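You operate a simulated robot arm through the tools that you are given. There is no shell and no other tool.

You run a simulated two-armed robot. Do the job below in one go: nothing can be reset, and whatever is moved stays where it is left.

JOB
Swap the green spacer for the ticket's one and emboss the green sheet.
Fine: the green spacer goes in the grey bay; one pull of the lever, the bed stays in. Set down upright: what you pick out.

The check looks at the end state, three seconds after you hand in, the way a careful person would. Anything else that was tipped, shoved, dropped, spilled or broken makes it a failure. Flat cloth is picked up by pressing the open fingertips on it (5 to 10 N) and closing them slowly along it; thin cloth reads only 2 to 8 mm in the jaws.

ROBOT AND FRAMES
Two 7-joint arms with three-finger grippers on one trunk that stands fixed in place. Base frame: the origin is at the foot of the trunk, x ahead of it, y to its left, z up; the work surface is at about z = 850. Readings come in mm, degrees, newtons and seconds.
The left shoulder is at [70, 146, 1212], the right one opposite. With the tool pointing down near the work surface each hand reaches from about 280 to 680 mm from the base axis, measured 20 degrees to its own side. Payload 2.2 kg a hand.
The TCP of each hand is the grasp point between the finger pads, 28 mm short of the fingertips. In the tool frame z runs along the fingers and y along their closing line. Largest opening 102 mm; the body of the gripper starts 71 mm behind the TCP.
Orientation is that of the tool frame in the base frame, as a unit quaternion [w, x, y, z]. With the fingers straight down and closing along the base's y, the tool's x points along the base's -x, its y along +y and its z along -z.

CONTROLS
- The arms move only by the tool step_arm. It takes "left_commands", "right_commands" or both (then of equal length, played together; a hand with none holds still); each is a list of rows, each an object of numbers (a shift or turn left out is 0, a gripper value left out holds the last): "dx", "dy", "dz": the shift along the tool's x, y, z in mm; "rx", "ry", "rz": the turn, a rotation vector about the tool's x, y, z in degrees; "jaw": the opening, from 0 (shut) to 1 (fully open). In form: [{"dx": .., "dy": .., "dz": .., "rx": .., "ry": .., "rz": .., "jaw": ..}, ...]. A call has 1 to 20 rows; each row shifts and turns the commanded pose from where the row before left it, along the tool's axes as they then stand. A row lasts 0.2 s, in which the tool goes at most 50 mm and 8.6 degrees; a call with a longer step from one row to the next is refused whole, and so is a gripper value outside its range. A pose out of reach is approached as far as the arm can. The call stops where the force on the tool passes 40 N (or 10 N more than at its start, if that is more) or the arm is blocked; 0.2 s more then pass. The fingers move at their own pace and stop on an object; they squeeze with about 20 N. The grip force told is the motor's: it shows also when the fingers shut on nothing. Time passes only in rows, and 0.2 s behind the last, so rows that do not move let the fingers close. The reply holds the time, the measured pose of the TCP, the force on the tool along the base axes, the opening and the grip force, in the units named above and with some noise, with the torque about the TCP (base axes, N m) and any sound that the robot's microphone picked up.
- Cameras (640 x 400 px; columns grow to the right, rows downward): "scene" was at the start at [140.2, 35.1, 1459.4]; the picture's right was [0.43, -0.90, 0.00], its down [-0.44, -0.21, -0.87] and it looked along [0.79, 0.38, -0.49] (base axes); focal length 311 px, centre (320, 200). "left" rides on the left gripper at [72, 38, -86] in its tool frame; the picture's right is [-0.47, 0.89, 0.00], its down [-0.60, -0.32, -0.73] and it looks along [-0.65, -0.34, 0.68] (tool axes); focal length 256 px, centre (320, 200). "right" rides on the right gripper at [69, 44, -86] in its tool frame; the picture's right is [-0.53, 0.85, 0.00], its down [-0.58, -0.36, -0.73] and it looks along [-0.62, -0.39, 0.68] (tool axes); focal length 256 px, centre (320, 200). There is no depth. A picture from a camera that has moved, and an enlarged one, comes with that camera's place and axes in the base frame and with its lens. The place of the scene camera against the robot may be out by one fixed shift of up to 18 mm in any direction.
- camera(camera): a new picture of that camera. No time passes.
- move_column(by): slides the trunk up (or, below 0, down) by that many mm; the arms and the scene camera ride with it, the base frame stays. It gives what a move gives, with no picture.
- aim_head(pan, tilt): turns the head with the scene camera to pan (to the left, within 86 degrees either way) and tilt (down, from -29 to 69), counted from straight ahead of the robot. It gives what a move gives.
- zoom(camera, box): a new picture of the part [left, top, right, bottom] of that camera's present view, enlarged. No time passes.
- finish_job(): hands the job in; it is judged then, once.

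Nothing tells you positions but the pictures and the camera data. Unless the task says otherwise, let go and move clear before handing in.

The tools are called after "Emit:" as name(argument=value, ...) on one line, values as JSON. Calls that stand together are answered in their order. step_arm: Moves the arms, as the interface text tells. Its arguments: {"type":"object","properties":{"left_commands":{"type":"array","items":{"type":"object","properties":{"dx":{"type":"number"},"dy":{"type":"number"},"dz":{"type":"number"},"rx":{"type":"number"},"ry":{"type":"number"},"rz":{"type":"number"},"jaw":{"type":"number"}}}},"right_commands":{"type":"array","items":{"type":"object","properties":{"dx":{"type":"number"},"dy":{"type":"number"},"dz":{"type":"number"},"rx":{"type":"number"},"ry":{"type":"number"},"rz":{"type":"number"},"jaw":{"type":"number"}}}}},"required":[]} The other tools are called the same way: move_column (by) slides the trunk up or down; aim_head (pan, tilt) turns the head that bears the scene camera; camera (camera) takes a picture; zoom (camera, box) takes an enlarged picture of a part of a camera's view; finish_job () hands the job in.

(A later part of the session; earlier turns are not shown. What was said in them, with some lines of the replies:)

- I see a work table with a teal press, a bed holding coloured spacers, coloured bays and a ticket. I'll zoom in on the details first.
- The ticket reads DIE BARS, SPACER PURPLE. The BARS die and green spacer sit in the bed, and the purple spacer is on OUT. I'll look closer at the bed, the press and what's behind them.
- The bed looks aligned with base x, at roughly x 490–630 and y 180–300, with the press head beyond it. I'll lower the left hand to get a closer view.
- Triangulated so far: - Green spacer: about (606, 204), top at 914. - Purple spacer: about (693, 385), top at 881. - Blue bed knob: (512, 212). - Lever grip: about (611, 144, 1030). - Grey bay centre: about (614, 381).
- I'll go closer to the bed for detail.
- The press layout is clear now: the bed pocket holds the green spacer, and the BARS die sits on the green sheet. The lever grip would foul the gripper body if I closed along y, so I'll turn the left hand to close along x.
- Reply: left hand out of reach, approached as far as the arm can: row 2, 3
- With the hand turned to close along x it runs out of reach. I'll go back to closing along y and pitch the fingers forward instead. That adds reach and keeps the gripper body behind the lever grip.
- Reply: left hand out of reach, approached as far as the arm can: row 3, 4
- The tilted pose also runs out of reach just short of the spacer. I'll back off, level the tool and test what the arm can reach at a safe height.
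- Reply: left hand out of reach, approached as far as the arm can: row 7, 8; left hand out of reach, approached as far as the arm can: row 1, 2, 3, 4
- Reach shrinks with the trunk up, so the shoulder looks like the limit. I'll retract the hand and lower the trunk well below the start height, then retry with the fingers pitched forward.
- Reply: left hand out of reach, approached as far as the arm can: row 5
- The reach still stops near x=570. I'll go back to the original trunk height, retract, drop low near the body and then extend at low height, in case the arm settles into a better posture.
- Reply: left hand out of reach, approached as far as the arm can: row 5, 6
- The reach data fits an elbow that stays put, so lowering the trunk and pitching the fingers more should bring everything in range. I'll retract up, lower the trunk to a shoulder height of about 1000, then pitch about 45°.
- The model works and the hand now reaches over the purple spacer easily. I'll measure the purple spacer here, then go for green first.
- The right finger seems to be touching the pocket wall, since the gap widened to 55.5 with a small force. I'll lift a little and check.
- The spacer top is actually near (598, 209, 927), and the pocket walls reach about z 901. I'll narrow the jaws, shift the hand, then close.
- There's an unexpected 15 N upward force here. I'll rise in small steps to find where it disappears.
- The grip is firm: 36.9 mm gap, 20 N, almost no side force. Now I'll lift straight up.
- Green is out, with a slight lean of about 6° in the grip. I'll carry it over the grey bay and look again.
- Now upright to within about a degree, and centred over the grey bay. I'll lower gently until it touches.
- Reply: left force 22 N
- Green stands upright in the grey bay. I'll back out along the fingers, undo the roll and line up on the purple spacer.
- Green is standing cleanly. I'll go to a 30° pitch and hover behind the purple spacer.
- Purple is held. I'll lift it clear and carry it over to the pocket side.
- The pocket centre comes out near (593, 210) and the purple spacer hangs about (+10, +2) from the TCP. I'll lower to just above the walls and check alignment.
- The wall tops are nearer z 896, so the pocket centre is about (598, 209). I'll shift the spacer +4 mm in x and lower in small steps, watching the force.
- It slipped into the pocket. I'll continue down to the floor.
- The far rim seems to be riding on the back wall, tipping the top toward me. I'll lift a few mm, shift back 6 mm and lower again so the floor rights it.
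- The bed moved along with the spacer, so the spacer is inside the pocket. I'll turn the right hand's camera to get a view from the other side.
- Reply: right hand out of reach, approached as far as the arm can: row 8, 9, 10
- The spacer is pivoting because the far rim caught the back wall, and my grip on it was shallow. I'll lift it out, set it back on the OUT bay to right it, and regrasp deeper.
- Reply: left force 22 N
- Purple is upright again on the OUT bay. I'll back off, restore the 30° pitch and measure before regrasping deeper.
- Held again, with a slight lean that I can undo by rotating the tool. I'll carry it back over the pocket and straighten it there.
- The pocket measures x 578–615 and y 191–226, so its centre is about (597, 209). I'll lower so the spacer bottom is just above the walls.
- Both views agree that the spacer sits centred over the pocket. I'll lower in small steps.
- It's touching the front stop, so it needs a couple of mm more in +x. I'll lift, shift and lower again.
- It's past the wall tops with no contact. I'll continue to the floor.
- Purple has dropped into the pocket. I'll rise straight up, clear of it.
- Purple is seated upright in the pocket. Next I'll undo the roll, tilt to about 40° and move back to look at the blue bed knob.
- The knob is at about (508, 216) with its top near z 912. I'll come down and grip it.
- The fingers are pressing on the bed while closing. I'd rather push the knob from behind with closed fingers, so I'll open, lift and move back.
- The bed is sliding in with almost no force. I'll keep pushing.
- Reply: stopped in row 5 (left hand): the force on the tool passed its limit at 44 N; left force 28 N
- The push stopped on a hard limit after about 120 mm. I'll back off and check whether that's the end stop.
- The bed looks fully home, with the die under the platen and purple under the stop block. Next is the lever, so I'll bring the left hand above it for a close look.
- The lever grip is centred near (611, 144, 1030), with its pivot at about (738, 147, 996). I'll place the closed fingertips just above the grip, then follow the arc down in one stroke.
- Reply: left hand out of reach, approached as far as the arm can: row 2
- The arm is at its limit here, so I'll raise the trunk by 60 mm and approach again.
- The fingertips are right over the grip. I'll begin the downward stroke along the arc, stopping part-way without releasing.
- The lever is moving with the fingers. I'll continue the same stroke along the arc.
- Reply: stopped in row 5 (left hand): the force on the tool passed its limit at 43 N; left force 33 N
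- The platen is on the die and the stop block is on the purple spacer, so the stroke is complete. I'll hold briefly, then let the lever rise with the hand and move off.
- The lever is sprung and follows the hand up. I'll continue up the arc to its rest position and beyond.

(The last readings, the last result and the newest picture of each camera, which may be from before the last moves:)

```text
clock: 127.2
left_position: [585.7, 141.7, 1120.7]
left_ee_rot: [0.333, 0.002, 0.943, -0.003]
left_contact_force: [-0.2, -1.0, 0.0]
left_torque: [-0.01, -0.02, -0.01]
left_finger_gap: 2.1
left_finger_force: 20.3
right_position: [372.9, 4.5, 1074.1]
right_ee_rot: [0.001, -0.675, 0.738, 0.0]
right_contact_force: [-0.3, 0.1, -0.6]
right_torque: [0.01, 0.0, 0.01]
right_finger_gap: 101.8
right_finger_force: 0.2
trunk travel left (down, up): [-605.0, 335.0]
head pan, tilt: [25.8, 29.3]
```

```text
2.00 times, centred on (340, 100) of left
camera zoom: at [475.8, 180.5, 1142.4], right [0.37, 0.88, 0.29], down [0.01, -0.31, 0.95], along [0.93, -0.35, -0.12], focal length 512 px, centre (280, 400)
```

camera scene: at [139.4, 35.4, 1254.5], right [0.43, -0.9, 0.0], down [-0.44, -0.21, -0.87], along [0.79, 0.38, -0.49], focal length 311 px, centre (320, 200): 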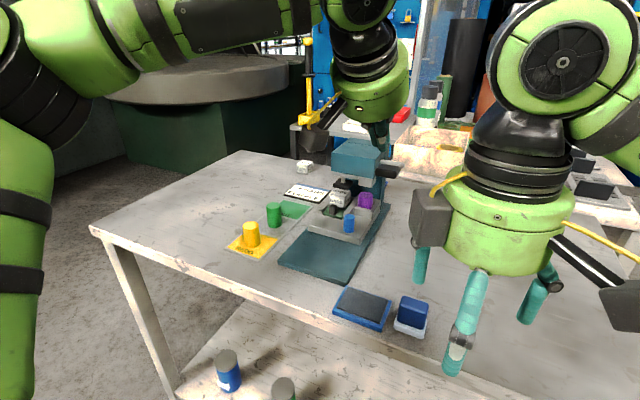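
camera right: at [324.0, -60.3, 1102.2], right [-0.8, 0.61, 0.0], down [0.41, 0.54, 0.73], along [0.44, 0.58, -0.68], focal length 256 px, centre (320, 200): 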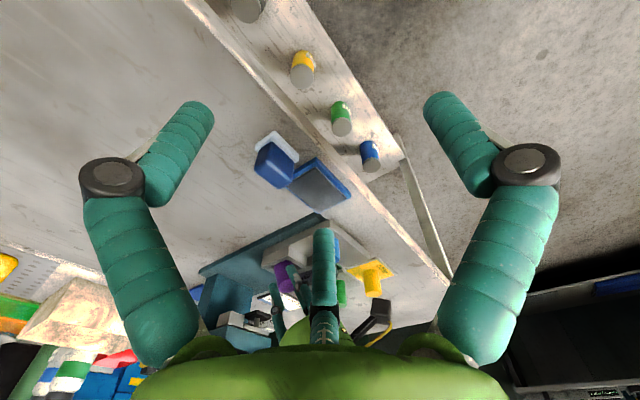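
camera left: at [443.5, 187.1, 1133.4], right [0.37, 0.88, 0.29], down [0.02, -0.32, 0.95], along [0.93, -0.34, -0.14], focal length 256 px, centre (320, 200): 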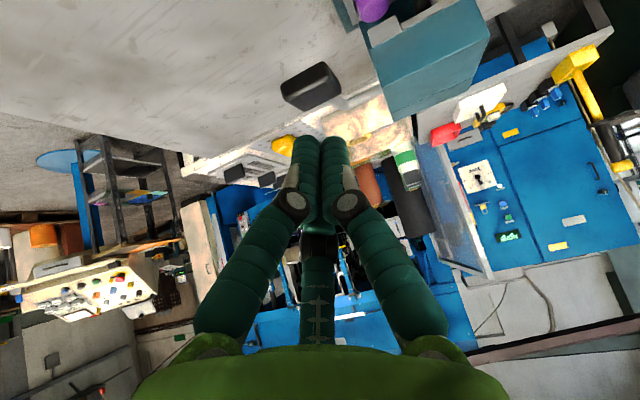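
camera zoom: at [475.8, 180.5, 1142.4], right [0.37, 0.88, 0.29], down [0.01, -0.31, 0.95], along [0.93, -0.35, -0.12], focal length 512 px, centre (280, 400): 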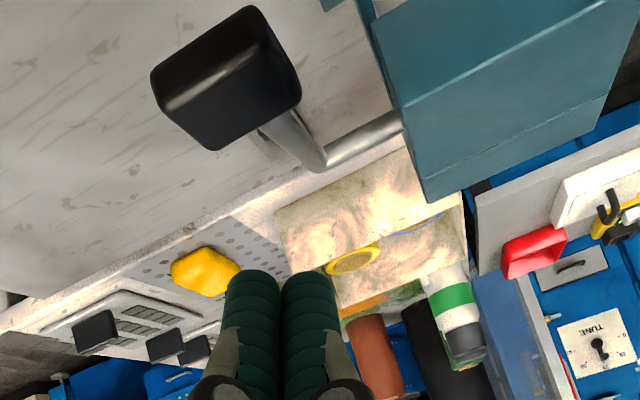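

The lever is back at rest after one pull. I'll move the left hand clear and inspect everything.

Emit:
step_arm(left_commands=[{"dx": 28, "dz": -32}, {"dx": 28, "dz": -32}, {"dx": 20, "dy": 30, "dz": -20}, {"dy": 45}, {"dy": 45}, {"dy": 45}, {}])

Emit:
camera(camera="scene")

Emit:
zoom(camera="scene", box=[220, 150, 420, 290])

Emit:
zoom(camera="scene", box=[310, 160, 400, 250])

Emit:
camera(camera="left")

```text
clock: 128.8
left_position: [471.1, 308.1, 1139.5]
left_ee_rot: [0.332, 0.004, 0.943, -0.002]
left_contact_force: [0.1, -0.6, 0.0]
left_torque: [0.02, -0.02, 0.05]
left_finger_gap: 2.2
left_finger_force: 20.1
right_position: [374.4, 4.7, 1075.0]
right_ee_rot: [0.001, -0.675, 0.738, 0.0]
right_contact_force: [0.0, -0.8, 0.1]
right_torque: [0.0, 0.01, 0.0]
right_finger_gap: 102.2
right_finger_force: 0.0
trunk travel left (down, up): [-605.0, 335.0]
head pan, tilt: [25.8, 29.3]
```

```text
taken
camera scene: at [140.5, 33.7, 1314.4], right [0.43, -0.9, 0.0], down [-0.44, -0.21, -0.87], along [0.79, 0.38, -0.49], focal length 311 px, centre (320, 200)
```

scene: 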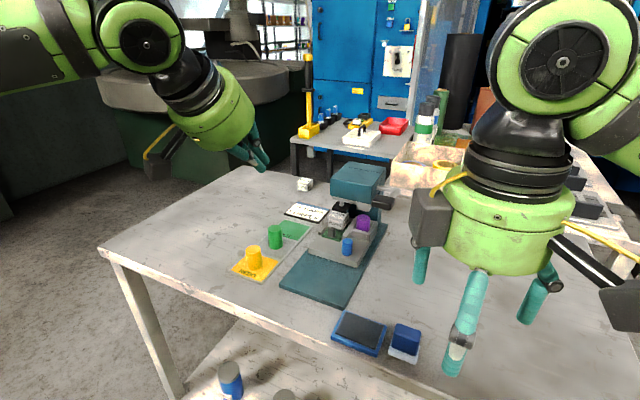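

```text
2.86 times, centred on (320, 220) of scene
camera zoom: at [140.5, 33.7, 1314.4], right [0.43, -0.9, 0.0], down [-0.44, -0.21, -0.87], along [0.79, 0.38, -0.49], focal length 890 px, centre (320, 143)
```

zoom: 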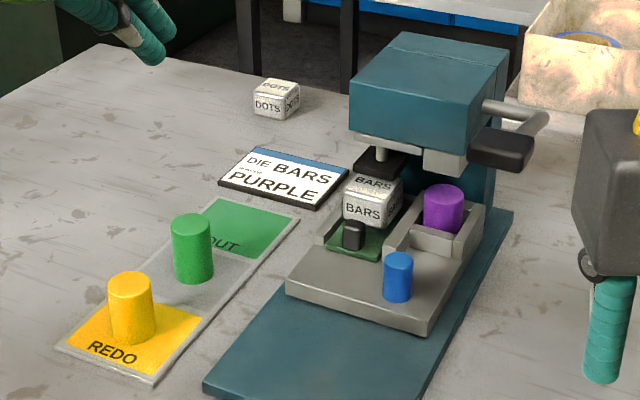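

```text
4.44 times, centred on (355, 205) of scene
camera zoom: at [140.5, 33.7, 1314.4], right [0.43, -0.9, 0.0], down [-0.44, -0.21, -0.87], along [0.79, 0.38, -0.49], focal length 1384 px, centre (164, 178)
```

zoom: 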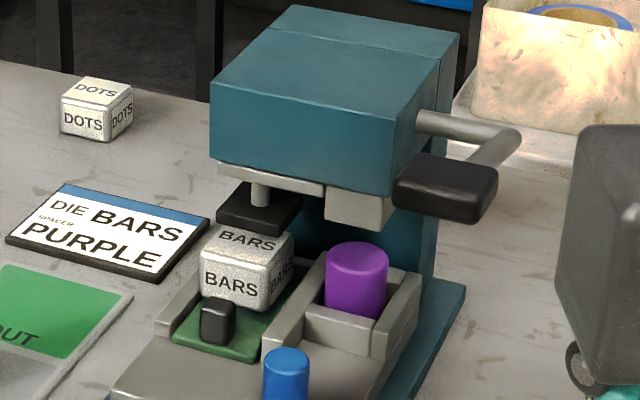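

```text
taken
camera left: at [361.8, 345.6, 1160.6], right [0.37, 0.88, 0.29], down [0.01, -0.32, 0.95], along [0.93, -0.35, -0.13], focal length 256 px, centre (320, 200)
```

left: 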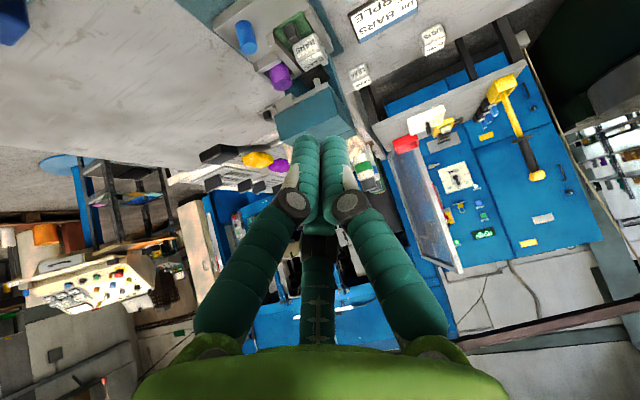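

All done: purple is in the bed pocket, green stands upright in the grey bay, the bed is in, and the lever was pulled once and is back at rest. Both hands are clear, so I'm handing in.

Emit:
finish_job()

```text
The job is handed in.
```

I swapped the spacers and pressed the green sheet with one pull of the lever, then handed the job in. I couldn't see the embossed mark itself, because the die still covers that part of the sheet.

- **Green spacer:** it stands upright in the grey bay.
- **Purple spacer (the one on the ticket):** it sits upright in the bed pocket. The first try caught on the pocket's back wall and tilted it in the grip. I set it back on the OUT bay, where it stood upright again, and the second try went in.
- **Bed:** I pushed it in until it hit a hard stop, and left it in.
- **Lever:** I pulled it down once. At the bottom, the black platen was on the BARS die and the stop block was on the purple spacer. The lever then sprang back to its rest position. The microphone picked up no sound during the pull.

In the last pictures nothing else looked moved or tipped, and both hands are clear.
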